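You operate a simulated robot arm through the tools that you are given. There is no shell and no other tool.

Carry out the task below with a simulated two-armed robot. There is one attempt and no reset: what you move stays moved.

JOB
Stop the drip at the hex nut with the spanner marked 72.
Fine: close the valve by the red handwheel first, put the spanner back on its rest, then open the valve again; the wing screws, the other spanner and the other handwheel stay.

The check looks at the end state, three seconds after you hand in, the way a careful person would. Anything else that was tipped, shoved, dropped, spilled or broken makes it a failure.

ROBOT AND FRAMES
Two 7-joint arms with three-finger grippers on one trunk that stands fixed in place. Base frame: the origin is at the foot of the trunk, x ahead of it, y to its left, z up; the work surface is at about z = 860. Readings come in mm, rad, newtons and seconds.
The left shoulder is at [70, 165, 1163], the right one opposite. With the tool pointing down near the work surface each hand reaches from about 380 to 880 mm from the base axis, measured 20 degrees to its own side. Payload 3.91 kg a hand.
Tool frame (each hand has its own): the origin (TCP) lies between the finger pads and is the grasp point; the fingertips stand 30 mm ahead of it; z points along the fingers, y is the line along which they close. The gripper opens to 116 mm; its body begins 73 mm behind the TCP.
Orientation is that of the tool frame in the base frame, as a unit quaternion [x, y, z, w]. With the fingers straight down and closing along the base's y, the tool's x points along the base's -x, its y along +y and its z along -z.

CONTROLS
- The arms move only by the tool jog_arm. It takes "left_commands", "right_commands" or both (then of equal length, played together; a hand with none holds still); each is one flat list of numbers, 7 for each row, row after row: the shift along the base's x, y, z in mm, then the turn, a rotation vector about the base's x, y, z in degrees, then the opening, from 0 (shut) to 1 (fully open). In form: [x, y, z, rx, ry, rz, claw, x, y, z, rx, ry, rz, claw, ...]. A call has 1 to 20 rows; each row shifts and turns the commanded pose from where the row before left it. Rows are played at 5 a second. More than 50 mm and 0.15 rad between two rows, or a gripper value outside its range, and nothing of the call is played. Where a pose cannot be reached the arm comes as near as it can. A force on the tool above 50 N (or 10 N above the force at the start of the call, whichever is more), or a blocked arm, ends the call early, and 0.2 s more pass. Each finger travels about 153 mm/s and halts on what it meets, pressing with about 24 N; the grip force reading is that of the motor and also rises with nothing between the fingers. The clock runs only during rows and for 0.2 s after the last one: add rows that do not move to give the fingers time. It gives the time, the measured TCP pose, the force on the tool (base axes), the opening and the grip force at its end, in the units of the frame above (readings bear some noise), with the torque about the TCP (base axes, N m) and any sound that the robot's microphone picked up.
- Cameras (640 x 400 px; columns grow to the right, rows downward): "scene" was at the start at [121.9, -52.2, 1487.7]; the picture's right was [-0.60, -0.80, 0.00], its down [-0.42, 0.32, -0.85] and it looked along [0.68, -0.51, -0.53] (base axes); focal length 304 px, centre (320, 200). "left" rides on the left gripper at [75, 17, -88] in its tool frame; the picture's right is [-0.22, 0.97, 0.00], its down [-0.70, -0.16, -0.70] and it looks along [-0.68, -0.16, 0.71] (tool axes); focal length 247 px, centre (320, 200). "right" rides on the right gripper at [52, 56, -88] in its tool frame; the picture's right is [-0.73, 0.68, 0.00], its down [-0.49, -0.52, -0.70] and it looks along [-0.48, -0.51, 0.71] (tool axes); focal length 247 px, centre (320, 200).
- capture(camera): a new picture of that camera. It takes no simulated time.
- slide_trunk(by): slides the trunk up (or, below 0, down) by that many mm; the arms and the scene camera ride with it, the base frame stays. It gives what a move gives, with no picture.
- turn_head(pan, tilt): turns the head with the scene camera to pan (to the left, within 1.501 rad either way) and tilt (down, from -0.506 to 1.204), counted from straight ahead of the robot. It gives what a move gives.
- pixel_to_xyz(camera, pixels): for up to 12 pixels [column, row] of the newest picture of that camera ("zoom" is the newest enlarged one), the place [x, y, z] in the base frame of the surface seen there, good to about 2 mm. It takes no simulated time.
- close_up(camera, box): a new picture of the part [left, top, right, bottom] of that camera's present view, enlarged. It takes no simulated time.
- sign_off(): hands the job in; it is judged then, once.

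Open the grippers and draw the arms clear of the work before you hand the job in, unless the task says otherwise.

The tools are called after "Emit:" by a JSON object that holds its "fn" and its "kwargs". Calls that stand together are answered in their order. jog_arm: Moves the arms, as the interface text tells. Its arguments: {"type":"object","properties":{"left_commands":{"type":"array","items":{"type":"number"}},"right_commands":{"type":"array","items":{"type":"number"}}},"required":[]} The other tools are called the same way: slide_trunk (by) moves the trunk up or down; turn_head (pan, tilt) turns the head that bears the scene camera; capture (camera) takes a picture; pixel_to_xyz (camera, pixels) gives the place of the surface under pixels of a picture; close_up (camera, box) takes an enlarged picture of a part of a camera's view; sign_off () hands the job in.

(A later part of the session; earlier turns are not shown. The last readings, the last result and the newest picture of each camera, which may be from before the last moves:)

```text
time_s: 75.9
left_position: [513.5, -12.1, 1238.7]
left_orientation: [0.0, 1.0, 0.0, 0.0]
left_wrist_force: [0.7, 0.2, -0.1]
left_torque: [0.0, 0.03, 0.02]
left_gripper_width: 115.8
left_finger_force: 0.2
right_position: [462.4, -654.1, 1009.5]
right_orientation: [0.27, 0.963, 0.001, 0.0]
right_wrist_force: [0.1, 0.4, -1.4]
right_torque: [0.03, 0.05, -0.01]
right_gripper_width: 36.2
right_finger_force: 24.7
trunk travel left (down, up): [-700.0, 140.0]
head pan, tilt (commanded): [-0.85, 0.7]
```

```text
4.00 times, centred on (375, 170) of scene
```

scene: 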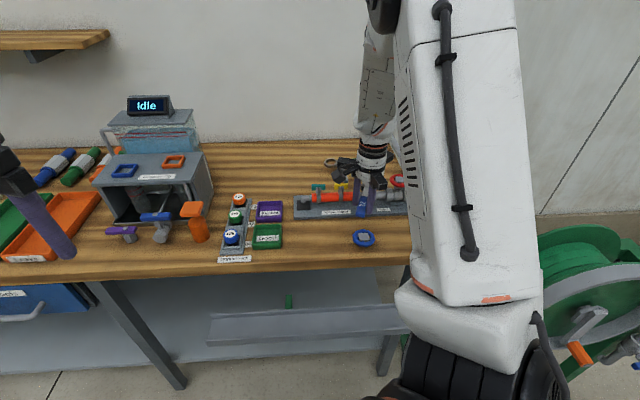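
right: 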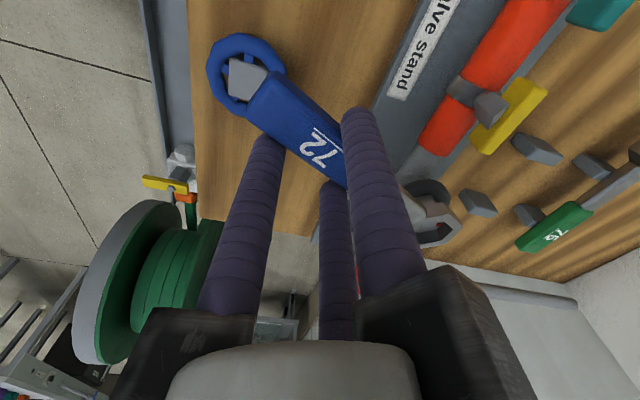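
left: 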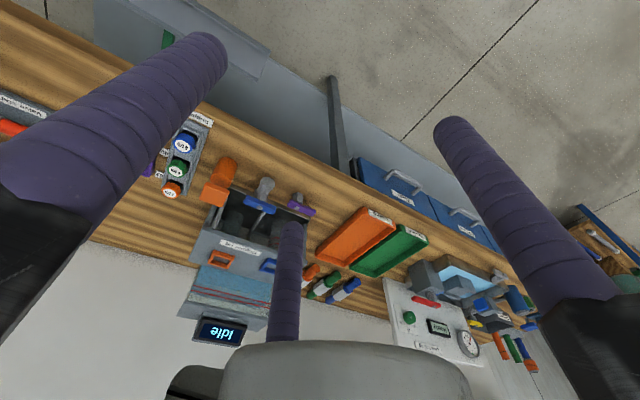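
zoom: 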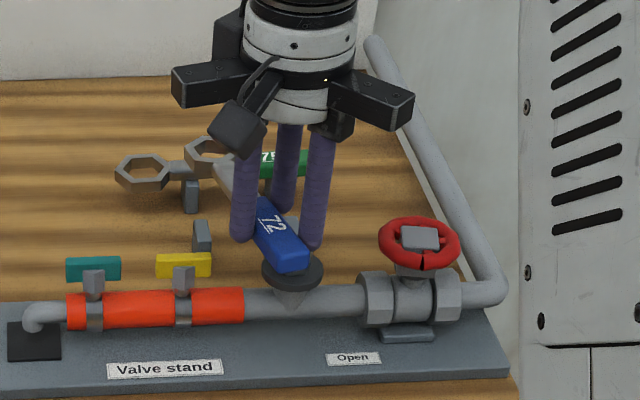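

The transfer goes well, spanner steady. I play the next 20 rows.

Emit:
{"fn": "jog_arm", "kwargs": {"right_commands": [1.97, -3.264, 0, 0, 0, 1.978, 0.05, 1.97, -3.264, 0, 0, 0, 1.978, 0.05, 1.97, -3.264, 0, 0, 0, 1.978, 0.05, 1.97, -3.264, 0, 0, 0, 1.978, 0.05, 1.97, -3.264, 0, 0, 0, 1.978, 0.05, 1.97, -3.264, 0, 0, 0, 1.978, 0.05, 1.97, -3.264, 0, 0, 0, 1.978, 0.05, 1.97, -3.264, 0, 0, 0, 1.978, 0.05, 1.97, -3.264, 0, 0, 0, 1.978, 0.05, 1.97, -3.264, 0, 0, 0, 1.978, 0.05, 1.97, -3.264, 0, 0, 0, 1.978, 0.05, 1.97, -3.264, 0, 0, 0, 1.978, 0.05, 1.97, -3.264, 0, 0, 0, 1.978, 0.05, 1.97, -3.264, 0, 0, 0, 1.978, 0.05, 1.97, -3.264, 0, 0, 0, 1.978, 0.05, 1.97, -3.264, 0, 0, 0, 1.978, 0.05, 1.97, -3.264, 0, 0, 0, 1.978, 0.05, 1.97, -3.264, 0, 0, 0, 1.978, 0.05, 1.97, -3.264, 0, 0, 0, 1.978, 0.05, 1.97, -3.264, 0, 0, 0, 1.978, 0.05]}}

Emit:
{"fn": "close_up", "kwargs": {"camera": "scene", "box": [320, 120, 430, 220]}}

```text
time_s: 80.1
left_position: [513.4, -12.4, 1237.9]
left_orientation: [0.0, 1.0, 0.0, 0.001]
left_wrist_force: [-0.6, 0.0, -0.2]
left_torque: [0.0, 0.02, -0.01]
left_gripper_width: 116.1
left_finger_force: 0.1
right_position: [503.1, -718.6, 1009.4]
right_orientation: [-0.071, 0.997, 0.0, 0.001]
right_wrist_force: [-0.3, 0.4, -0.9]
right_torque: [0.01, 0.04, -0.01]
right_gripper_width: 36.6
right_finger_force: 24.4
trunk travel left (down, up): [-700.0, 140.0]
head pan, tilt (commanded): [-0.85, 0.7]
```

```text
4.00 times, centred on (375, 170) of scene
```

zoom: 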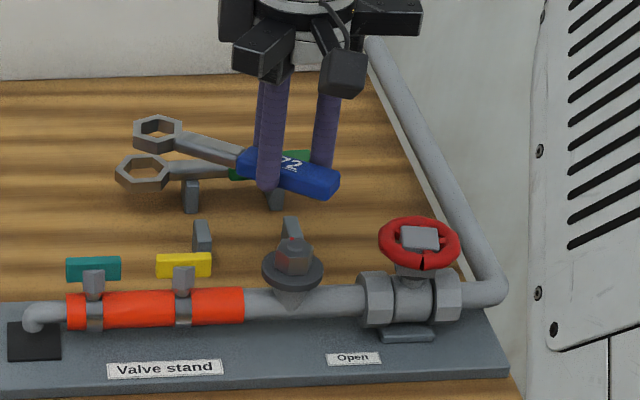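

Nearly there (yaw ≈8°). I play the last 18 rows to end above the rest at yaw ≈43.7°.

Emit:
{"fn": "jog_arm", "kwargs": {"right_commands": [1.97, -3.264, 0, 0, 0, 1.977, 0.05, 1.97, -3.264, 0, 0, 0, 1.977, 0.05, 1.97, -3.264, 0, 0, 0, 1.977, 0.05, 1.97, -3.264, 0, 0, 0, 1.977, 0.05, 1.97, -3.264, 0, 0, 0, 1.977, 0.05, 1.97, -3.264, 0, 0, 0, 1.977, 0.05, 1.97, -3.264, 0, 0, 0, 1.977, 0.05, 1.97, -3.264, 0, 0, 0, 1.977, 0.05, 1.97, -3.264, 0, 0, 0, 1.977, 0.05, 1.97, -3.264, 0, 0, 0, 1.977, 0.05, 1.97, -3.264, 0, 0, 0, 1.977, 0.05, 1.97, -3.264, 0, 0, 0, 1.977, 0.05, 1.97, -3.264, 0, 0, 0, 1.977, 0.05, 1.97, -3.264, 0, 0, 0, 1.977, 0.05, 1.97, -3.264, 0, 0, 0, 1.977, 0.05, 1.97, -3.264, 0, 0, 0, 1.977, 0.05, 1.97, -3.264, 0, 0, 0, 1.977, 0.05, 1.97, -3.264, 0, 0, 0, 1.977, 0.05, 0, 0, 0, 0, 0, 0, 0.05]}}

Emit:
{"fn": "capture", "kwargs": {"camera": "right"}}

Emit:
{"fn": "close_up", "kwargs": {"camera": "scene", "box": [320, 120, 420, 200]}}

```text
time_s: 84.1
left_position: [513.3, -12.5, 1237.9]
left_orientation: [0.0, 1.0, 0.0, -0.001]
left_wrist_force: [0.3, 1.0, 0.2]
left_torque: [0.02, -0.03, 0.03]
left_gripper_width: 115.9
left_finger_force: 0.0
right_position: [538.5, -778.2, 1009.8]
right_orientation: [-0.374, 0.928, 0.0, 0.001]
right_wrist_force: [-0.1, -0.6, -2.2]
right_torque: [0.01, 0.01, 0.03]
right_gripper_width: 36.5
right_finger_force: 24.1
trunk travel left (down, up): [-700.0, 140.0]
head pan, tilt (commanded): [-0.85, 0.7]
```

```text
taken
```

right: 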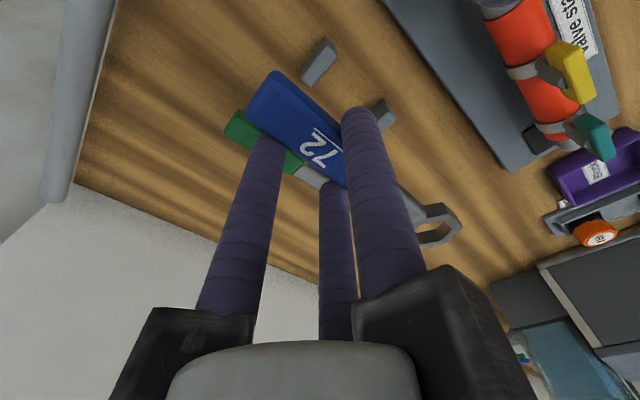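

```text
5.00 times, centred on (370, 160) of scene
```

zoom: 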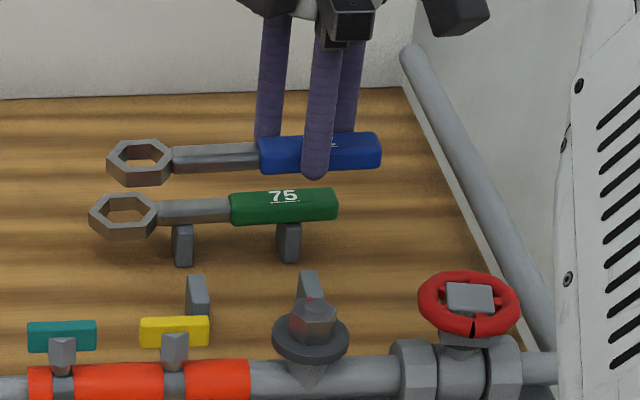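

I take a settled reading with an idle row before lowering.

Emit:
{"fn": "jog_arm", "kwargs": {"right_commands": [0, 0, 0, 0, 0, 0, 0.05, 0, 0, 0, 0, 0, 0, 0.05]}}

Emit:
{"fn": "pixel_to_xyz", "kwargs": {"camera": "right", "pixels": [[322, 42], [316, 50], [310, 60], [306, 74], [328, 50], [322, 62], [312, 76], [383, 102], [388, 115], [318, 66]]}}

Emit:
{"fn": "close_up", "kwargs": {"camera": "right", "box": [230, 20, 410, 180]}}

```text
time_s: 84.7
left_position: [512.7, -11.5, 1238.3]
left_orientation: [0.0, 1.0, 0.001, 0.0]
left_wrist_force: [-0.1, 0.1, 0.1]
left_torque: [-0.01, 0.02, -0.01]
left_gripper_width: 116.0
left_finger_force: 0.1
right_position: [538.5, -779.6, 1010.3]
right_orientation: [-0.373, 0.928, 0.0, 0.0]
right_wrist_force: [-0.2, 0.8, -2.0]
right_torque: [-0.08, 0.05, 0.02]
right_gripper_width: 36.4
right_finger_force: 24.1
trunk travel left (down, up): [-700.0, 140.0]
head pan, tilt (commanded): [-0.85, 0.7]
```

```text
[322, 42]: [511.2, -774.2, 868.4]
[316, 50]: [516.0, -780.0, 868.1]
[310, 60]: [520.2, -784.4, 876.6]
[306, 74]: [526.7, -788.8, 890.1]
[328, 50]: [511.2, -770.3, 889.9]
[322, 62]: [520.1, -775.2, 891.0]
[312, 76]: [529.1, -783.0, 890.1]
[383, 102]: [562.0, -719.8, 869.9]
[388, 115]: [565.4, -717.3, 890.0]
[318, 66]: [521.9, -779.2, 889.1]
```

```text
2.50 times, centred on (320, 100) of right
```

zoom: 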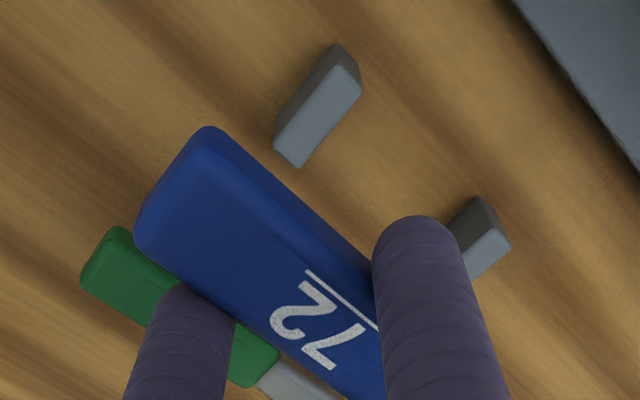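

The settled reading is (538.5,-779.3), a few mm off; the posts' centre is n≈922.7. I shift (-2.2,+4.4) so the spanner is centred over the posts and lower 66 mm slowly.

Emit:
{"fn": "jog_arm", "kwargs": {"right_commands": [-0.7, 1.4, -1, 0, 0, 0, 0.05, -0.8, 1.5, -2, 0, 0, 0, 0.05, -0.7, 1.5, -3, 0, 0, 0, 0.05, 0, 0, -4, 0, 0, 0, 0.05, 0, 0, -4, 0, 0, 0, 0.05, 0, 0, -4, 0, 0, 0, 0.05, 0, 0, -4, 0, 0, 0, 0.05, 0, 0, -4, 0, 0, 0, 0.05, 0, 0, -4, 0, 0, 0, 0.05, 0, 0, -4, 0, 0, 0, 0.05, 0, 0, -4, 0, 0, 0, 0.05, 0, 0, -4, 0, 0, 0, 0.05, 0, 0, -4, 0, 0, 0, 0.05, 0, 0, -4, 0, 0, 0, 0.05, 0, 0, -4, 0, 0, 0, 0.05, 0, 0, -4, 0, 0, 0, 0.05, 0, 0, -3, 0, 0, 0, 0.05, 0, 0, -2, 0, 0, 0, 0.05, 0, 0, 0, 0, 0, 0, 0.05]}}

Emit:
{"fn": "capture", "kwargs": {"camera": "right"}}

Emit:
{"fn": "close_up", "kwargs": {"camera": "scene", "box": [325, 140, 405, 200]}}

```text
time_s: 88.7
left_position: [513.8, -12.9, 1237.9]
left_orientation: [0.0, 1.0, 0.0, 0.0]
left_wrist_force: [-0.3, -1.3, 0.3]
left_torque: [0.01, -0.01, 0.01]
left_gripper_width: 116.0
left_finger_force: 0.1
right_position: [535.9, -773.1, 947.0]
right_orientation: [-0.373, 0.928, 0.0, 0.0]
right_wrist_force: [-0.2, -0.3, -1.4]
right_torque: [-0.05, 0.06, -0.03]
right_gripper_width: 36.3
right_finger_force: 23.6
trunk travel left (down, up): [-700.0, 140.0]
head pan, tilt (commanded): [-0.85, 0.7]
```

```text
taken
```

right: 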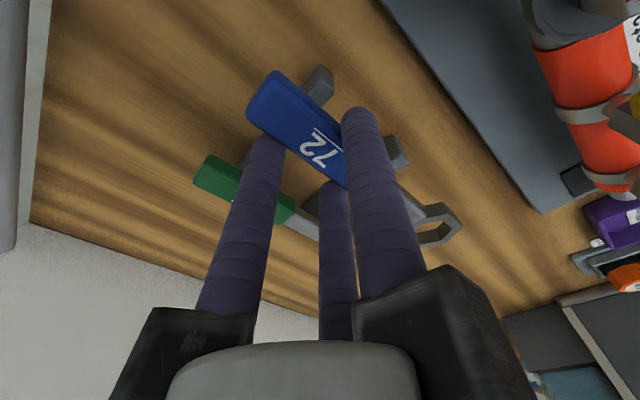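

```text
6.67 times, centred on (365, 170) of scene
```

zoom: 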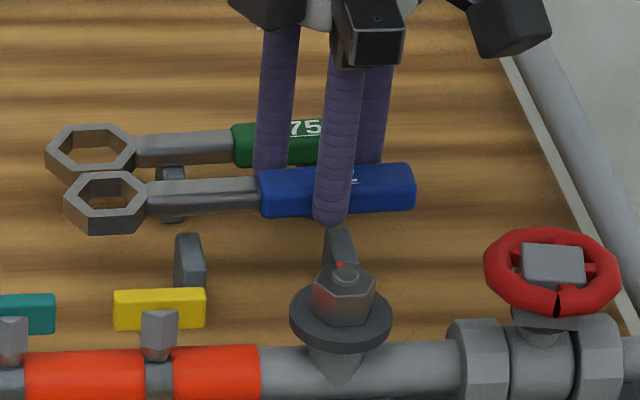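

The spanner hangs right over its posts. I shift (+0.3,-0.7) and lower 22 mm to just above the posts.

Emit:
{"fn": "jog_arm", "kwargs": {"right_commands": [0.3, -0.7, -1, 0, 0, 0, 0.05, 0, 0, -2, 0, 0, 0, 0.05, 0, 0, -2.5, 0, 0, 0, 0.05, 0, 0, -3, 0, 0, 0, 0.05, 0, 0, -3, 0, 0, 0, 0.05, 0, 0, -3, 0, 0, 0, 0.05, 0, 0, -3, 0, 0, 0, 0.05, 0, 0, -2.5, 0, 0, 0, 0.05, 0, 0, -2, 0, 0, 0, 0.05, 0, 0, 0, 0, 0, 0, 0.05]}}

Emit:
{"fn": "close_up", "kwargs": {"camera": "scene", "box": [325, 150, 400, 200]}}

Emit:
{"fn": "close_up", "kwargs": {"camera": "right", "box": [230, 40, 450, 240]}}

```text
time_s: 90.9
left_position: [513.5, -11.4, 1239.1]
left_orientation: [0.0, 1.0, 0.0, -0.001]
left_wrist_force: [-0.7, 0.0, -0.1]
left_torque: [0.0, 0.03, 0.0]
left_gripper_width: 115.9
left_finger_force: 0.2
right_position: [536.6, -776.3, 924.7]
right_orientation: [-0.373, 0.928, 0.0, 0.0]
right_wrist_force: [0.0, 0.0, -1.2]
right_torque: [-0.04, 0.01, 0.02]
right_gripper_width: 36.7
right_finger_force: 23.8
trunk travel left (down, up): [-700.0, 140.0]
head pan, tilt (commanded): [-0.85, 0.7]
```

```text
8.00 times, centred on (362, 175) of scene
```

zoom: 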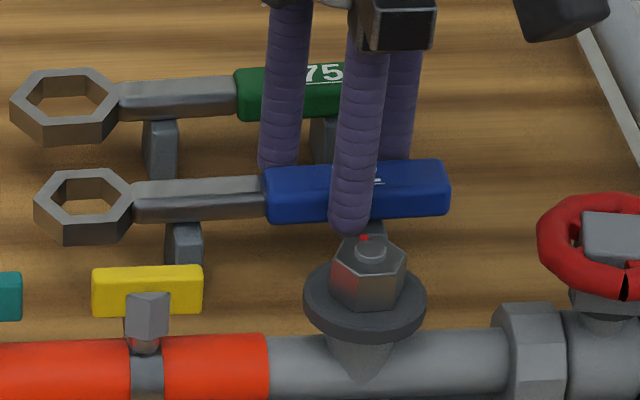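

```text
2.00 times, centred on (340, 140) of right
```

zoom: 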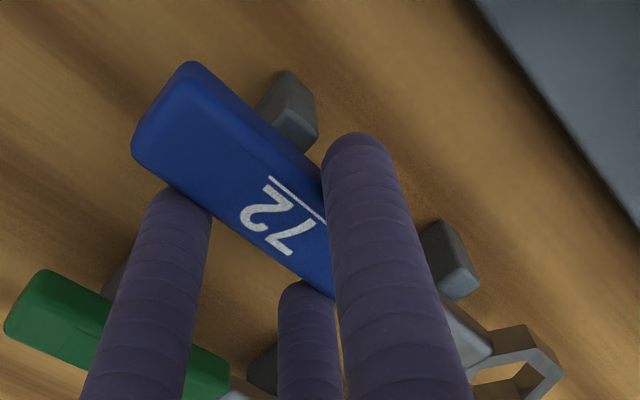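

I check heights of handle, ring and posts from the scene zoom before the last millimetres.

Emit:
{"fn": "close_up", "kwargs": {"camera": "scene", "box": [325, 150, 400, 200]}}

Emit:
{"fn": "pixel_to_xyz", "kwargs": {"camera": "zoom", "pixels": [[48, 203], [85, 175], [118, 200], [75, 232], [145, 190], [150, 205], [240, 183], [245, 200], [280, 180], [430, 170], [440, 185], [190, 235]]}}

```text
8.00 times, centred on (362, 175) of scene
```

zoom: 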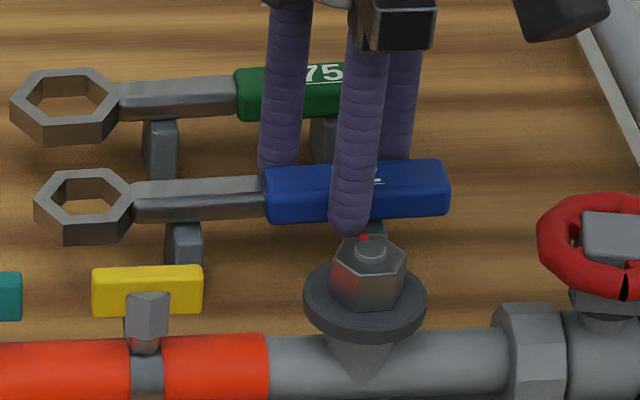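

```text
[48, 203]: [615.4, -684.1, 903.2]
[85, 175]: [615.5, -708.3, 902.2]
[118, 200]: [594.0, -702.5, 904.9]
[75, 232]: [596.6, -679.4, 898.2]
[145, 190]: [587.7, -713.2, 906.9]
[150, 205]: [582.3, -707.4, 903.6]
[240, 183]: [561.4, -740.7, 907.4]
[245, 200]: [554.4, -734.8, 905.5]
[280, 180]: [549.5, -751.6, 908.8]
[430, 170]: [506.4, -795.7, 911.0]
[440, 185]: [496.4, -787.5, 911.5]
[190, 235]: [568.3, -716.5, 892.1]
```

The spanner is about 2–3 mm above its rest level. I lower in 0.5 mm steps until it touches.

Emit:
{"fn": "jog_arm", "kwargs": {"right_commands": [0, 0, -0.6, 0, 0, 0, 0.05, 0, 0, -0.6, 0, 0, 0, 0.05, 0, 0, -0.6, 0, 0, 0, 0.05, 0, 0, -0.6, 0, 0, 0, 0.05, 0, 0, 0, 0, 0, 0, 0.05]}}

Emit:
{"fn": "close_up", "kwargs": {"camera": "scene", "box": [325, 150, 400, 200]}}

Emit:
{"fn": "pixel_to_xyz", "kwargs": {"camera": "zoom", "pixels": [[48, 208], [85, 178], [118, 203], [145, 193], [150, 208], [240, 188], [245, 202], [280, 185], [430, 175], [440, 190], [415, 185], [300, 195]]}}

```text
time_s: 92.1
left_position: [512.2, -11.3, 1239.4]
left_orientation: [0.0, 1.0, 0.0, 0.0]
left_wrist_force: [-0.5, -0.9, 0.5]
left_torque: [0.0, 0.02, -0.03]
left_gripper_width: 116.1
left_finger_force: 0.0
right_position: [536.2, -775.1, 922.4]
right_orientation: [-0.373, 0.928, 0.0, 0.0]
right_wrist_force: [0.2, 1.1, 0.3]
right_torque: [0.07, -0.08, 0.0]
right_gripper_width: 36.4
right_finger_force: 24.0
trunk travel left (down, up): [-700.0, 140.0]
head pan, tilt (commanded): [-0.85, 0.7]
```

```text
8.00 times, centred on (362, 175) of scene
```

zoom: 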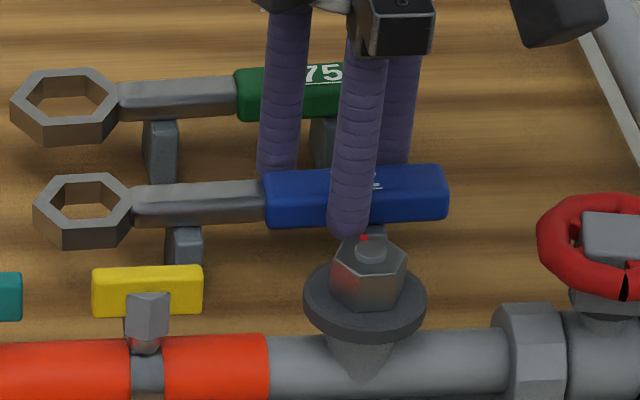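

```text
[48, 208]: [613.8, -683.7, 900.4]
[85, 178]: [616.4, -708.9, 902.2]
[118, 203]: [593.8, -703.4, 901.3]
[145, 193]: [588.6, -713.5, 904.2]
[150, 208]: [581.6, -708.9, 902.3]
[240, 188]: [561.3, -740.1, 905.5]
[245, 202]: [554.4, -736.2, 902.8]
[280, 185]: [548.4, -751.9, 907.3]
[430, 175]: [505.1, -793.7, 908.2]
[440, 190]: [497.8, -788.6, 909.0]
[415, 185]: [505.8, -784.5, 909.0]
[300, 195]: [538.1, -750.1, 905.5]
```

The weight is now taken by the rest (Fz +0.3) and the heights match the original. I lower 0.4 mm more and open gently.

Emit:
{"fn": "jog_arm", "kwargs": {"right_commands": [0, 0, -0.4, 0, 0, 0, 0.05, 0, 0, 0, 0, 0, 0, 0.3, 0, 0, 0, 0, 0, 0, 0.32, 0, 0, 0, 0, 0, 0, 0.35, 0, 0, 0, 0, 0, 0, 0.4, 0, 0, 0, 0, 0, 0, 0.5, 0, 0, 0, 0, 0, 0, 0.65, 0, 0, 0, 0, 0, 0, 0.65]}}

Emit:
{"fn": "close_up", "kwargs": {"camera": "scene", "box": [325, 150, 400, 200]}}

Emit:
{"fn": "close_up", "kwargs": {"camera": "right", "box": [230, 40, 450, 240]}}

```text
time_s: 93.9
left_position: [513.2, -12.2, 1238.5]
left_orientation: [0.0, 1.0, 0.0, 0.0]
left_wrist_force: [-0.7, 0.0, -0.2]
left_torque: [-0.01, 0.0, 0.02]
left_gripper_width: 115.9
left_finger_force: 0.1
right_position: [536.7, -774.6, 921.8]
right_orientation: [-0.373, 0.928, 0.0, 0.0]
right_wrist_force: [0.0, -0.4, 0.3]
right_torque: [0.0, 0.02, 0.0]
right_gripper_width: 75.7
right_finger_force: 0.1
trunk travel left (down, up): [-700.0, 140.0]
head pan, tilt (commanded): [-0.85, 0.7]
```

```text
8.00 times, centred on (362, 175) of scene
```

zoom: 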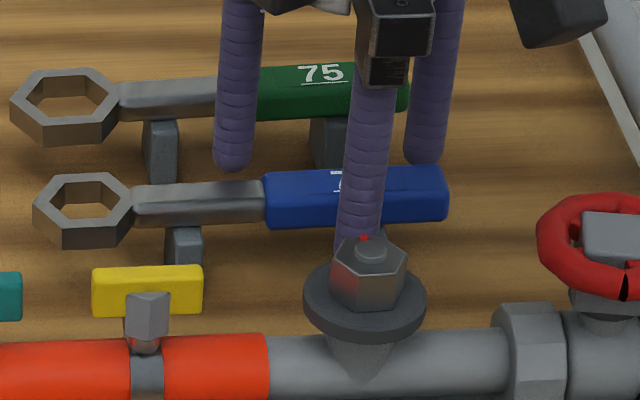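

```text
2.00 times, centred on (340, 140) of right
```

zoom: 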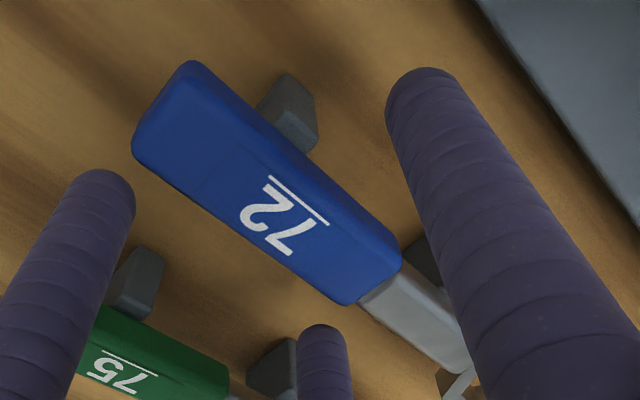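

The spanner rests on its posts, fingers open. I rise straight up to z≈1040 and verify.

Emit:
{"fn": "jog_arm", "kwargs": {"right_commands": [0, 0, 8, 0, 0, 0, 0.65, 0, 0, 20, 0, 0, 0, 0.65, 0, 0, 35, 0, 0, 0, 0.7, 0, 0, 40, 0, 0, 0, 0.7, 0, 0, 15, 0, 0, 0, 0.7, 0, 0, 0, 0, 0, 0, 0.7]}}

Emit:
{"fn": "close_up", "kwargs": {"camera": "right", "box": [260, 25, 420, 185]}}

Emit:
{"fn": "close_up", "kwargs": {"camera": "scene", "box": [320, 160, 390, 200]}}

```text
time_s: 95.3
left_position: [512.3, -12.4, 1239.1]
left_orientation: [0.001, 1.0, 0.0, 0.0]
left_wrist_force: [-0.4, -0.4, -0.1]
left_torque: [0.01, -0.03, -0.01]
left_gripper_width: 116.1
left_finger_force: 0.1
right_position: [537.5, -775.3, 1041.5]
right_orientation: [-0.373, 0.928, 0.001, 0.0]
right_wrist_force: [-0.5, 0.2, -0.5]
right_torque: [-0.02, 0.0, 0.03]
right_gripper_width: 81.0
right_finger_force: 0.0
trunk travel left (down, up): [-700.0, 140.0]
head pan, tilt (commanded): [-0.85, 0.7]
```

```text
2.50 times, centred on (340, 105) of right
```

zoom: 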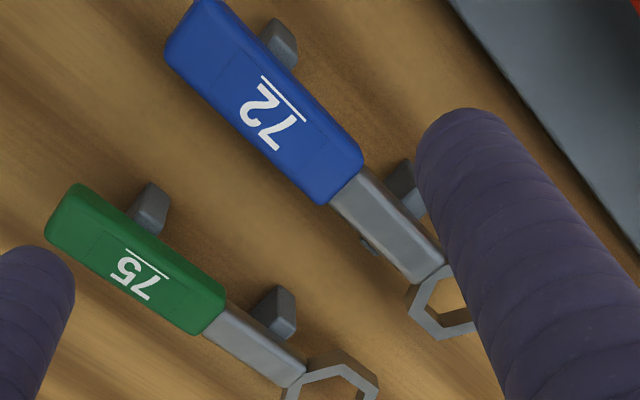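

```text
9.14 times, centred on (355, 180) of scene
```

zoom: 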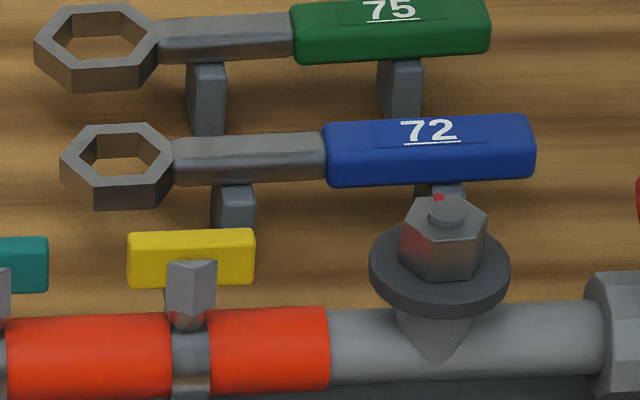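

The spanner is back where it was at the start (same pixels within ~1–2 mm), and the nut's mark has turned ~45° clockwise. Next I go above the red handwheel with yaw ≈-57° to open it again.

Emit:
{"fn": "jog_arm", "kwargs": {"right_commands": [-9.96, 2.13, 0, 0, 0, -7.19, 0.75, -9.96, 2.13, 0, 0, 0, -7.19, 0.75, -9.96, 2.13, 0, 0, 0, -7.19, 0.75, -9.96, 2.13, 0, 0, 0, -7.19, 0.75, -9.96, 2.13, 0, 0, 0, -7.19, 0.75, -9.96, 2.13, 0, 0, 0, -7.19, 0.75, -9.96, 2.13, 0, 0, 0, -7.19, 0.75, -9.96, 2.13, 0, 0, 0, -7.19, 0.75, -9.96, 2.13, 0, 0, 0, -7.19, 0.75, -9.96, 2.13, 0, 0, 0, -7.19, 0.75, -9.96, 2.13, 0, 0, 0, -7.19, 0.75, -9.96, 2.13, 0, 0, 0, -7.19, 0.75, -9.96, 2.13, 0, 0, 0, -7.19, 0.75, -9.96, 2.13, 0, 0, 0, -7.19, 0.75, 0, 0, 0, 0, 0, 0, 0.75, 0, 0, 0, 0, 0, 0, 0.75]}}

Emit:
{"fn": "capture", "kwargs": {"camera": "right"}}

Emit:
{"fn": "close_up", "kwargs": {"camera": "scene", "box": [340, 120, 440, 220]}}

```text
time_s: 98.7
left_position: [513.2, -11.4, 1238.3]
left_orientation: [0.0, 1.0, -0.001, 0.0]
left_wrist_force: [0.1, -0.6, -0.1]
left_torque: [0.01, 0.04, -0.02]
left_gripper_width: 115.9
left_finger_force: 0.0
right_position: [396.1, -745.8, 1039.8]
right_orientation: [0.476, 0.88, 0.0, 0.0]
right_wrist_force: [-0.3, -0.6, 0.1]
right_torque: [-0.03, -0.03, 0.02]
right_gripper_width: 87.0
right_finger_force: 0.2
trunk travel left (down, up): [-700.0, 140.0]
head pan, tilt (commanded): [-0.85, 0.7]
```

```text
taken
```

right: 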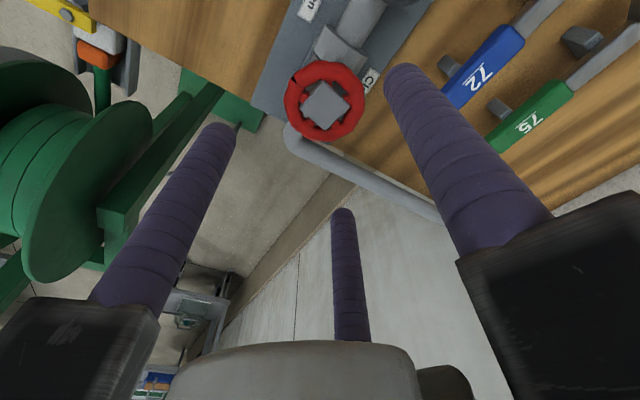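

```text
4.00 times, centred on (390, 170) of scene
```

zoom: 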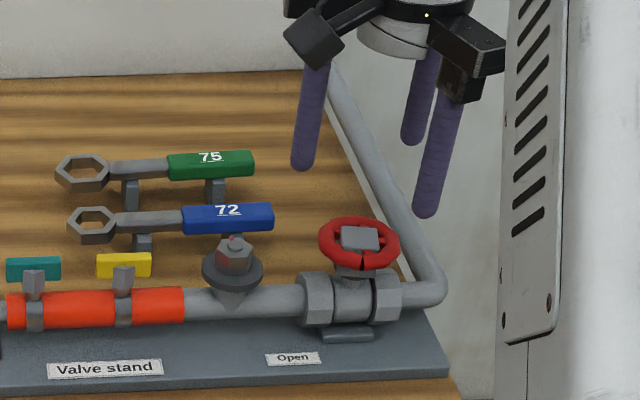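

The hub appears at (325,105), a few mm off the tool axis. I zoom to fix the wheel's centre relative to the hand.

Emit:
{"fn": "close_up", "kwargs": {"camera": "right", "box": [265, 45, 385, 165]}}

Emit:
{"fn": "pixel_to_xyz", "kwargs": {"camera": "right", "pixels": [[325, 105], [291, 98], [358, 102], [324, 69], [324, 133], [303, 76], [348, 125], [347, 78], [299, 124]]}}

```text
3.33 times, centred on (325, 105) of right
```

zoom: 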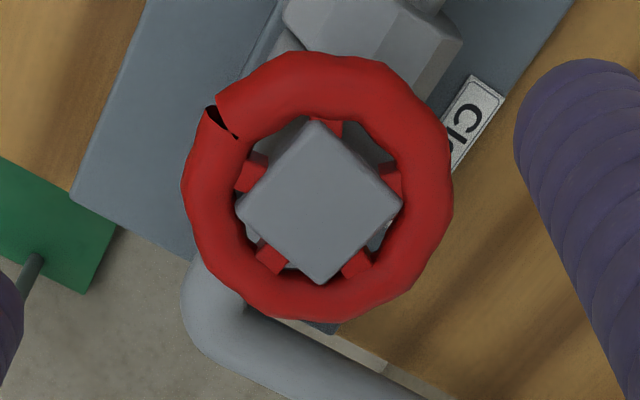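

```text
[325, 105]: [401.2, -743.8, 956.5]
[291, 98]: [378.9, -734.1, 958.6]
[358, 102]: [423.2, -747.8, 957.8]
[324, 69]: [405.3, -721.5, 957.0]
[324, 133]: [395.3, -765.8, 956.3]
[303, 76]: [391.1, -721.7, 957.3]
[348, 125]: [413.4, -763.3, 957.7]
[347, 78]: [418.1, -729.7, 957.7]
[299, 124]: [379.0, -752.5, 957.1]
```

Combining this view with the earlier one at yaw +45° (camera offset cancels) and the drift felt while turning, the wheel axis is at ≈(398.9,-746.1). I shift there and descend to z≈972.

Emit:
{"fn": "jog_arm", "kwargs": {"right_commands": [2.8, -0.3, -12, 0, 0, 0, 0.75, 0, 0, -20, 0, 0, 0, 0.75, 0, 0, -20, 0, 0, 0, 0.75, 0, 0, -16, 0, 0, 0, 0.75, 0, 0, 0, 0, 0, 0, 0.75]}}

Emit:
{"fn": "capture", "kwargs": {"camera": "right"}}

Emit:
{"fn": "close_up", "kwargs": {"camera": "scene", "box": [370, 150, 430, 210]}}

```text
time_s: 99.9
left_position: [514.6, -10.7, 1238.4]
left_orientation: [0.0, 1.0, 0.0, 0.0]
left_wrist_force: [0.4, -0.2, -0.8]
left_torque: [0.0, -0.03, -0.03]
left_gripper_width: 116.2
left_finger_force: 0.1
right_position: [398.1, -745.6, 972.3]
right_orientation: [0.475, 0.88, 0.001, 0.0]
right_wrist_force: [-0.2, -0.3, -0.3]
right_torque: [0.01, 0.01, 0.05]
right_gripper_width: 86.9
right_finger_force: 0.1
trunk travel left (down, up): [-700.0, 140.0]
head pan, tilt (commanded): [-0.85, 0.7]
```

```text
taken
```

right: 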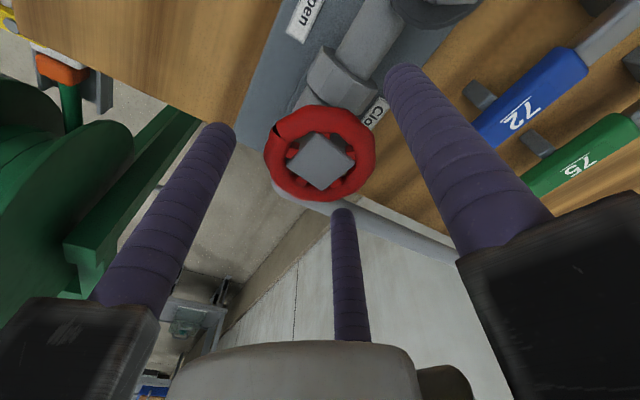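

```text
6.67 times, centred on (400, 180) of scene
```

zoom: 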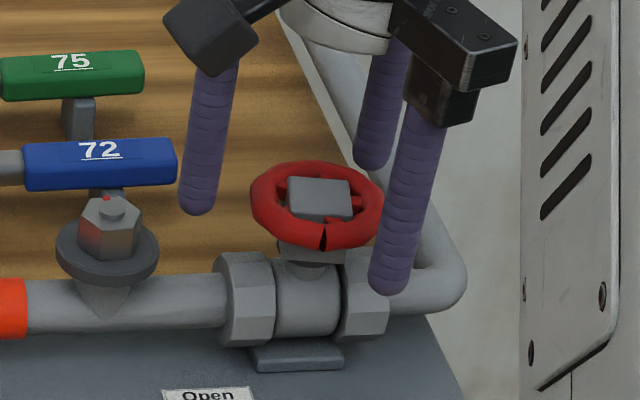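

The hub is close to the tool axis (321,161). I close on the rim.

Emit:
{"fn": "jog_arm", "kwargs": {"right_commands": [0.3, -0.3, 0, 0, 0, 0, 0.6, 0, 0, 0, 0, 0, 0, 0.5, 0, 0, 0, 0, 0, 0, 0.3, 0, 0, 0, 0, 0, 0, 0.3]}}

Emit:
{"fn": "capture", "kwargs": {"camera": "right"}}

```text
time_s: 100.9
left_position: [513.7, -12.0, 1237.9]
left_orientation: [0.001, 1.0, 0.0, 0.0]
left_wrist_force: [0.4, -1.3, -0.7]
left_torque: [0.04, -0.01, 0.0]
left_gripper_width: 116.2
left_finger_force: 0.0
right_position: [399.3, -746.0, 973.1]
right_orientation: [0.476, 0.88, 0.0, 0.0]
right_wrist_force: [0.3, 0.1, -0.6]
right_torque: [0.01, 0.0, -0.01]
right_gripper_width: 57.3
right_finger_force: 23.7
trunk travel left (down, up): [-700.0, 140.0]
head pan, tilt (commanded): [-0.85, 0.7]
```

```text
taken
```

right: 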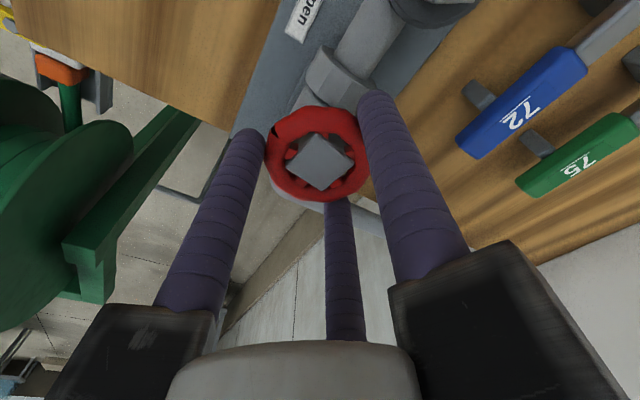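

The grip is perfectly centred (side force ≈0.3 N). I turn counter-clockwise 48° first and look at nut and spout.

Emit:
{"fn": "jog_arm", "kwargs": {"right_commands": [0, 0, 0, 0, 0, 6, 0.3, 0, 0, 0, 0, 0, 6, 0.3, 0, 0, 0, 0, 0, 6, 0.3, 0, 0, 0, 0, 0, 6, 0.3, 0, 0, 0, 0, 0, 6, 0.3, 0, 0, 0, 0, 0, 6, 0.3, 0, 0, 0, 0, 0, 6, 0.3, 0, 0, 0, 0, 0, 6, 0.3, 0, 0, 0, 0, 0, 0, 0.3]}}

Emit:
{"fn": "close_up", "kwargs": {"camera": "scene", "box": [280, 145, 430, 225]}}

```text
time_s: 102.9
left_position: [511.6, -11.9, 1237.6]
left_orientation: [0.0, 1.0, 0.0, 0.0]
left_wrist_force: [-0.5, -0.6, -0.4]
left_torque: [-0.02, 0.01, -0.03]
left_gripper_width: 116.0
left_finger_force: 0.0
right_position: [399.7, -747.3, 972.2]
right_orientation: [0.077, 0.997, 0.0, 0.0]
right_wrist_force: [-1.2, 2.4, -0.8]
right_torque: [0.02, -0.01, 0.01]
right_gripper_width: 57.1
right_finger_force: 25.0
trunk travel left (down, up): [-700.0, 140.0]
head pan, tilt (commanded): [-0.85, 0.7]
```

```text
4.27 times, centred on (355, 185) of scene
```

zoom: 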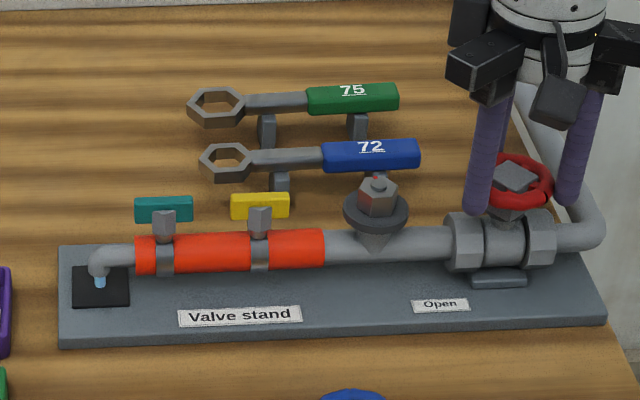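

Water runs at the spout (zoom (100,282)) and there is no jet at the nut any more. I turn the remaining 54° to the fully open original position.

Emit:
{"fn": "jog_arm", "kwargs": {"right_commands": [0, 0, 0, 0, 0, 6, 0.3, 0, 0, 0, 0, 0, 6, 0.3, 0, 0, 0, 0, 0, 6, 0.3, 0, 0, 0, 0, 0, 6, 0.3, 0, 0, 0, 0, 0, 6, 0.3, 0, 0, 0, 0, 0, 6, 0.3, 0, 0, 0, 0, 0, 6, 0.3, 0, 0, 0, 0, 0, 6, 0.3, 0, 0, 0, 0, 0, 6, 0.3, 0, 0, 0, 0, 0, 0, 0.3]}}

Emit:
{"fn": "close_up", "kwargs": {"camera": "scene", "box": [280, 145, 430, 225]}}

Emit:
{"fn": "close_up", "kwargs": {"camera": "scene", "box": [350, 150, 430, 220]}}

```text
time_s: 105.1
left_position: [511.8, -11.7, 1238.8]
left_orientation: [0.0, 1.0, 0.0, 0.0]
left_wrist_force: [0.0, 0.5, 0.9]
left_torque: [-0.02, 0.01, 0.0]
left_gripper_width: 115.9
left_finger_force: 0.0
right_position: [400.2, -745.7, 972.5]
right_orientation: [-0.385, 0.923, 0.0, 0.0]
right_wrist_force: [-0.2, 4.7, -1.3]
right_torque: [0.17, 0.06, -0.04]
right_gripper_width: 57.1
right_finger_force: 24.3
trunk travel left (down, up): [-700.0, 140.0]
head pan, tilt (commanded): [-0.85, 0.7]
```

```text
4.27 times, centred on (355, 185) of scene
```

zoom: 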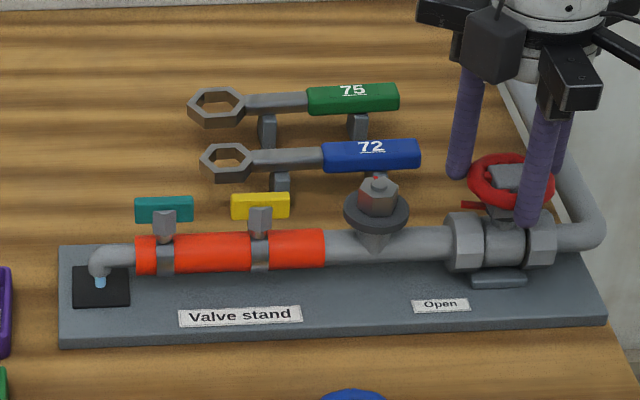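

```text
5.71 times, centred on (390, 185) of scene
```

zoom: 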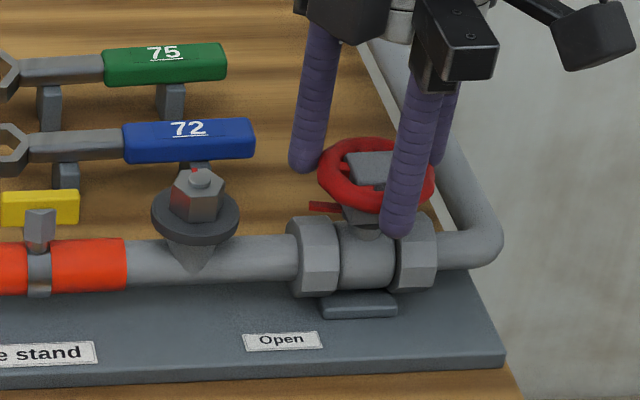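

No leak at the nut; spout flows. The pointer at zoom (325,206) looks a few degrees short of its original place, so I turn up to 8° more while watching torque.

Emit:
{"fn": "jog_arm", "kwargs": {"right_commands": [0, 0, 0, 0, 0, 2, 0.3, 0, 0, 0, 0, 0, 2, 0.3, 0, 0, 0, 0, 0, 2, 0.3, 0, 0, 0, 0, 0, 2, 0.3, 0, 0, 0, 0, 0, 0, 0.3]}}

Emit:
{"fn": "close_up", "kwargs": {"camera": "scene", "box": [350, 150, 430, 220]}}

```text
time_s: 106.3
left_position: [513.0, -12.0, 1238.1]
left_orientation: [0.0, 1.0, 0.0, 0.0]
left_wrist_force: [-0.9, -0.1, -0.2]
left_torque: [-0.03, 0.03, -0.01]
left_gripper_width: 116.1
left_finger_force: 0.0
right_position: [398.6, -746.6, 972.2]
right_orientation: [-0.448, 0.894, 0.0, 0.001]
right_wrist_force: [-2.3, 3.5, -0.8]
right_torque: [0.11, 0.07, -0.02]
right_gripper_width: 56.8
right_finger_force: 23.8
trunk travel left (down, up): [-700.0, 140.0]
head pan, tilt (commanded): [-0.85, 0.7]
```

```text
5.71 times, centred on (390, 185) of scene
```

zoom: 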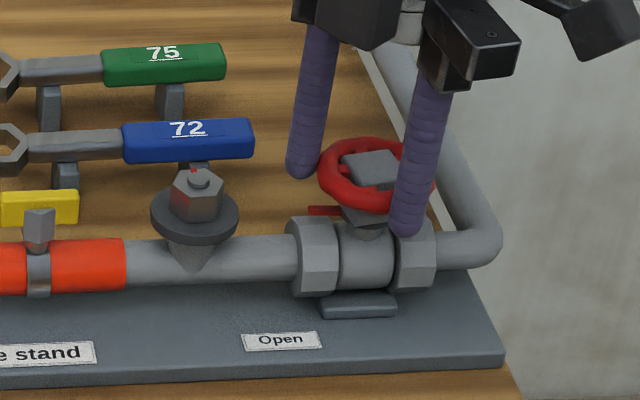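

The pointer now lies along the pipe as at the start, and torque stays low. I release the wheel and rise.

Emit:
{"fn": "jog_arm", "kwargs": {"right_commands": [0, 0, 0, 0, 0, 0, 0.5, 0, 0, 0, 0, 0, 0, 0.7, 0, 0, 0, 0, 0, 0, 0.75, 0, 0, 20, 0, 0, 0, 0.75, 0, 0, 30, 0, 0, 0, 0.75, 0, 0, 40, 0, 0, 0, 0.75, 0, 0, 40, 0, 0, 0, 0.75, 0, 0, 0, 0, 0, 0, 0.75]}}

Emit:
{"fn": "close_up", "kwargs": {"camera": "scene", "box": [380, 165, 425, 205]}}

Emit:
{"fn": "close_up", "kwargs": {"camera": "scene", "box": [280, 145, 430, 225]}}

```text
time_s: 108.1
left_position: [514.4, -11.5, 1239.2]
left_orientation: [0.0, 1.0, 0.0, 0.0]
left_wrist_force: [0.1, 0.7, 0.1]
left_torque: [0.03, -0.02, -0.01]
left_gripper_width: 115.9
left_finger_force: 0.1
right_position: [399.5, -746.1, 1102.0]
right_orientation: [-0.448, 0.894, 0.0, 0.0]
right_wrist_force: [0.6, -0.1, 0.2]
right_torque: [-0.03, 0.02, -0.01]
right_gripper_width: 87.2
right_finger_force: 0.1
trunk travel left (down, up): [-700.0, 140.0]
head pan, tilt (commanded): [-0.85, 0.7]
```

```text
10.00 times, centred on (402, 185) of scene
```

zoom: 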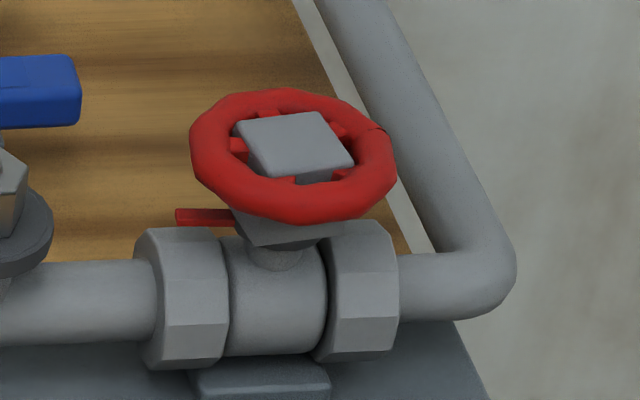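

```text
4.27 times, centred on (355, 185) of scene
```

zoom: 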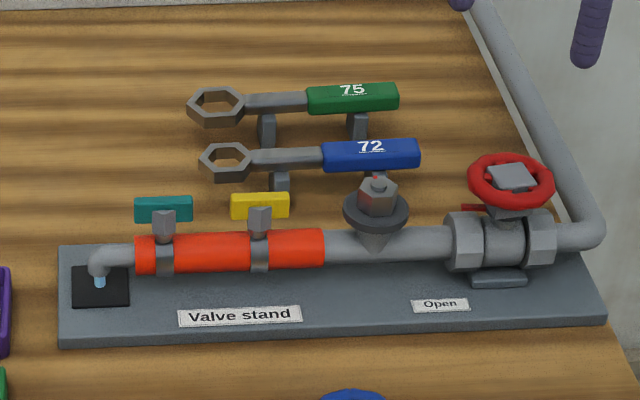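

The pointer and rim mark (378,130 vs 385,138 at the start) show the wheel ~6–8° short of its original open position. I regrip and turn that last bit.

Emit:
{"fn": "jog_arm", "kwargs": {"right_commands": [0, 0, -40, 0, 0, 0, 0.75, 0, 0, -40, 0, 0, 0, 0.75, 0, 0, -30, 0, 0, 0, 0.75, 0, 0, -19.5, 0, 0, 0, 0.75, -0.5, 0, 0, 0, 0, 0, 0.6, 0, 0, 0, 0, 0, 0, 0.5, 0, 0, 0, 0, 0, 0, 0.3, 0, 0, 0, 0, 0, 0, 0.3, 0, 0, 0, 0, 0, 2, 0.3, 0, 0, 0, 0, 0, 2, 0.3, 0, 0, 0, 0, 0, 2, 0.3, 0, 0, 0, 0, 0, 1, 0.3, 0, 0, 0, 0, 0, 0, 0.3]}}

Emit:
{"fn": "close_up", "kwargs": {"camera": "scene", "box": [380, 165, 425, 205]}}

```text
time_s: 110.9
left_position: [513.2, -12.4, 1238.3]
left_orientation: [0.0, 1.0, -0.001, 0.0]
left_wrist_force: [-0.5, 0.7, -0.7]
left_torque: [-0.04, 0.01, -0.01]
left_gripper_width: 116.0
left_finger_force: 0.2
right_position: [399.1, -745.2, 974.4]
right_orientation: [-0.502, 0.865, 0.0, 0.0]
right_wrist_force: [1.6, -0.9, 3.1]
right_torque: [0.02, -0.01, 0.0]
right_gripper_width: 57.3
right_finger_force: 23.6
trunk travel left (down, up): [-700.0, 140.0]
head pan, tilt (commanded): [-0.85, 0.7]
```

```text
10.00 times, centred on (402, 185) of scene
```

zoom: 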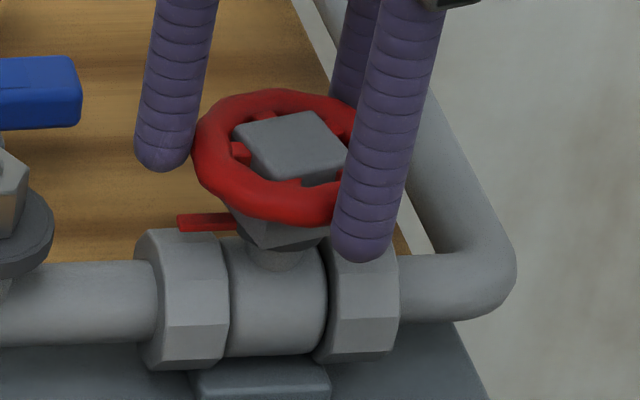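

The pointer now matches its original pixels (178–237, 213–231). I release, rise and compare again with the first picture.

Emit:
{"fn": "jog_arm", "kwargs": {"right_commands": [0, 0, 0, 0, 0, 0, 0.5, 0, 0, 0, 0, 0, 0, 0.7, 0, 0, 0, 0, 0, 0, 0.75, 0, 0, 20, 0, 0, 0, 0.75, 0, 0, 30, 0, 0, 0, 0.75, 0, 0, 40, 0, 0, 0, 0.75, 0, 0, 40, 0, 0, 0, 0.75, 0, 0, 0, 0, 0, 0, 0.75]}}

Emit:
{"fn": "close_up", "kwargs": {"camera": "scene", "box": [380, 165, 425, 205]}}

Emit:
{"fn": "pixel_to_xyz", "kwargs": {"camera": "zoom", "pixels": [[183, 222], [230, 222], [180, 215], [205, 222], [240, 125], [315, 117], [345, 160], [272, 175]]}}

```text
time_s: 112.7
left_position: [513.0, -13.2, 1237.9]
left_orientation: [0.0, 1.0, 0.0, 0.001]
left_wrist_force: [-0.7, 0.5, 1.2]
left_torque: [0.01, 0.01, 0.0]
left_gripper_width: 115.9
left_finger_force: 0.0
right_position: [397.9, -745.6, 1101.3]
right_orientation: [-0.501, 0.866, 0.0, 0.0]
right_wrist_force: [-0.3, 0.1, 0.0]
right_torque: [0.02, 0.04, -0.01]
right_gripper_width: 87.2
right_finger_force: 0.1
trunk travel left (down, up): [-700.0, 140.0]
head pan, tilt (commanded): [-0.85, 0.7]
```

```text
10.00 times, centred on (402, 185) of scene
```

zoom: 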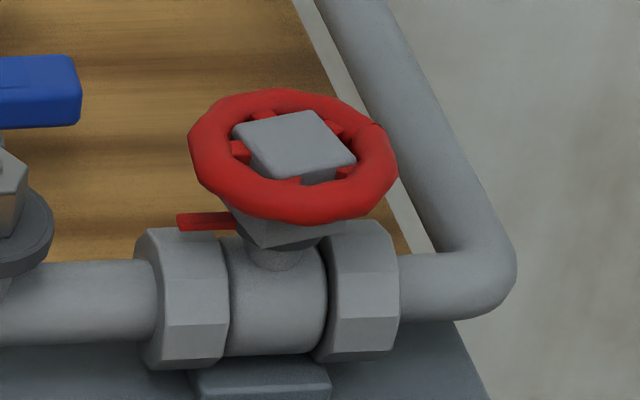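

```text
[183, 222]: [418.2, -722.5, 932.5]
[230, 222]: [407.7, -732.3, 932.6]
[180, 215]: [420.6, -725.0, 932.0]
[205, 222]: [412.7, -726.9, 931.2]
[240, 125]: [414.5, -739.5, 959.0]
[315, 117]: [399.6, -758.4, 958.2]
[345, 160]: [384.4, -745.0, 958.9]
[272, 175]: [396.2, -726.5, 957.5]
```

Hub corners now give an orientation of ≈8° versus ≈0° at the start, so I've overshot the original open position by ~8°. I regrip and turn back 8.5° to restore it exactly.

Emit:
{"fn": "jog_arm", "kwargs": {"right_commands": [1, -0.4, -40, 0, 0, 0, 0.75, 0, 0, -40, 0, 0, 0, 0.75, 0, 0, -30, 0, 0, 0, 0.75, 0, 0, -18.8, 0, 0, 0, 0.75, 0, 0, 0, 0, 0, 0, 0.6, 0, 0, 0, 0, 0, 0, 0.5, 0, 0, 0, 0, 0, 0, 0.3, 0, 0, 0, 0, 0, 0, 0.3, 0, 0, 0, 0, 0, -2, 0.3, 0, 0, 0, 0, 0, -2.5, 0.3, 0, 0, 0, 0, 0, -2, 0.3, 0, 0, 0, 0, 0, -2, 0.3, 0, 0, 0, 0, 0, 0, 0.3, 0, 0, 0, 0, 0, 0, 0.5, 0, 0, 0, 0, 0, 0, 0.75, 0, 0, 0, 0, 0, 0, 0.75]}}

Emit:
{"fn": "close_up", "kwargs": {"camera": "scene", "box": [380, 165, 425, 205]}}

```text
time_s: 116.1
left_position: [513.9, -12.7, 1239.1]
left_orientation: [0.0, 1.0, 0.0, 0.0]
left_wrist_force: [0.9, -0.6, -0.2]
left_torque: [0.03, 0.02, 0.03]
left_gripper_width: 116.1
left_finger_force: 0.0
right_position: [400.6, -746.4, 973.9]
right_orientation: [-0.435, 0.9, 0.0, 0.001]
right_wrist_force: [-1.6, -0.5, 0.1]
right_torque: [-0.02, 0.04, -0.02]
right_gripper_width: 87.3
right_finger_force: 0.1
trunk travel left (down, up): [-700.0, 140.0]
head pan, tilt (commanded): [-0.85, 0.7]
```

```text
10.00 times, centred on (402, 185) of scene
```

zoom: 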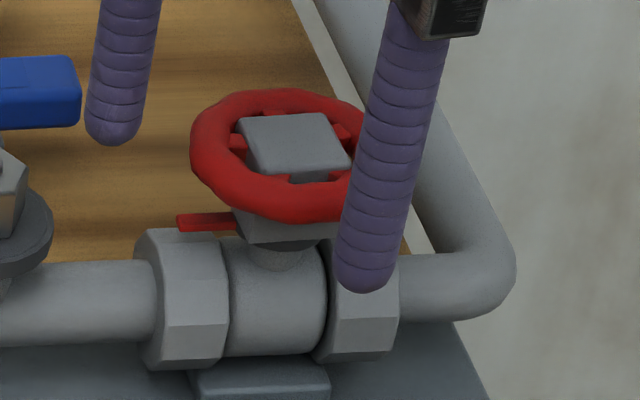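

Now hub and pointer both match the start (the wheel has some lost motion). I rise clear of the wheel and draw the arm back toward its starting place.

Emit:
{"fn": "jog_arm", "kwargs": {"right_commands": [0, 0, 20, 0, 0, 0, 0.75, 0, 0, 35, 0, 0, 0, 0.75, 0, 0, 40, 0, 0, 0, 0.75, 0, 0, 40, 0, 0, 0, 0.75, 0, 10, 40, 0, 0, -5, 0.8, 3, 30, 20, 0, 0, -7, 0.9, 3, 35, 10, 0, 0, -7, 1, 4, 35, 5, 0, 0, -7, 1, 4, 35, 5, 0, 0, -7, 1, 5, 35, 5, 0, 0, -7, 1, 5, 35, 0, 0, 0, -7, 1, 4, 12, 0, 0, 0, -5, 1, 0, 0, 0, 0, 0, 0, 1, 0, 0, 0, 0, 0, 0, 1]}}

Emit:
{"fn": "capture", "kwargs": {"camera": "scene"}}

Emit:
{"fn": "close_up", "kwargs": {"camera": "scene", "box": [280, 145, 430, 225]}}

Emit:
{"fn": "close_up", "kwargs": {"camera": "scene", "box": [380, 165, 425, 205]}}

Emit:
{"fn": "capture", "kwargs": {"camera": "right"}}

```text
time_s: 119.1
left_position: [512.9, -11.6, 1238.8]
left_orientation: [0.0, 1.0, 0.0, 0.001]
left_wrist_force: [0.2, -0.1, -0.5]
left_torque: [-0.05, 0.0, 0.03]
left_gripper_width: 116.1
left_finger_force: 0.1
right_position: [427.0, -517.8, 1194.1]
right_orientation: [0.003, 1.0, 0.0, 0.0]
right_wrist_force: [-0.4, 0.3, 0.0]
right_torque: [-0.01, 0.03, 0.02]
right_gripper_width: 116.1
right_finger_force: 0.1
trunk travel left (down, up): [-700.0, 140.0]
head pan, tilt (commanded): [-0.85, 0.7]
```

```text
taken
```

scene: 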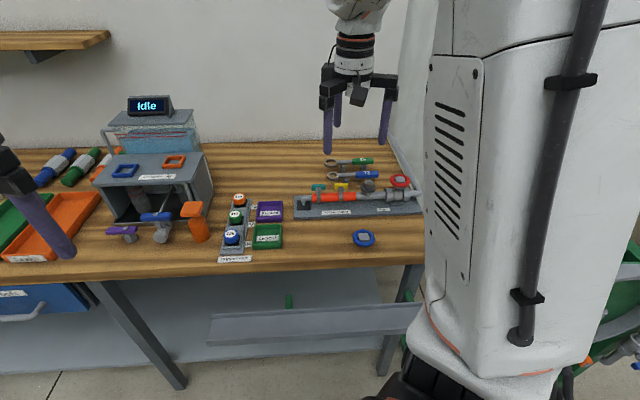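

```text
4.27 times, centred on (355, 185) of scene
```

zoom: 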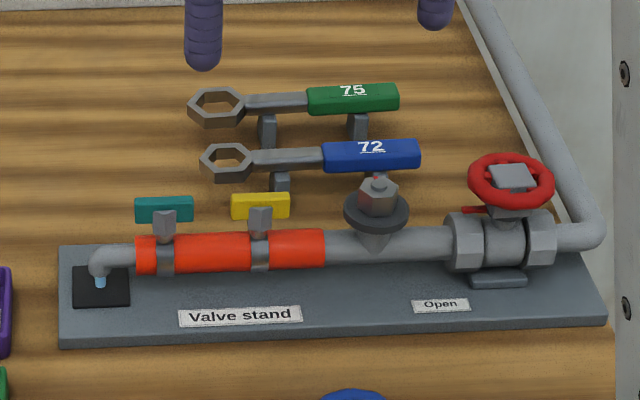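

```text
10.00 times, centred on (402, 185) of scene
```

zoom: 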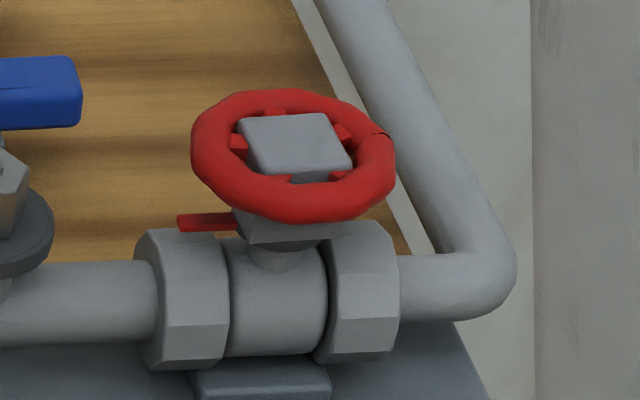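

```text
taken
```

right: 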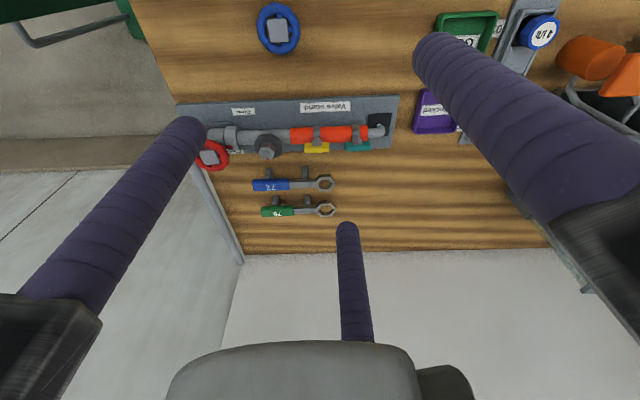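

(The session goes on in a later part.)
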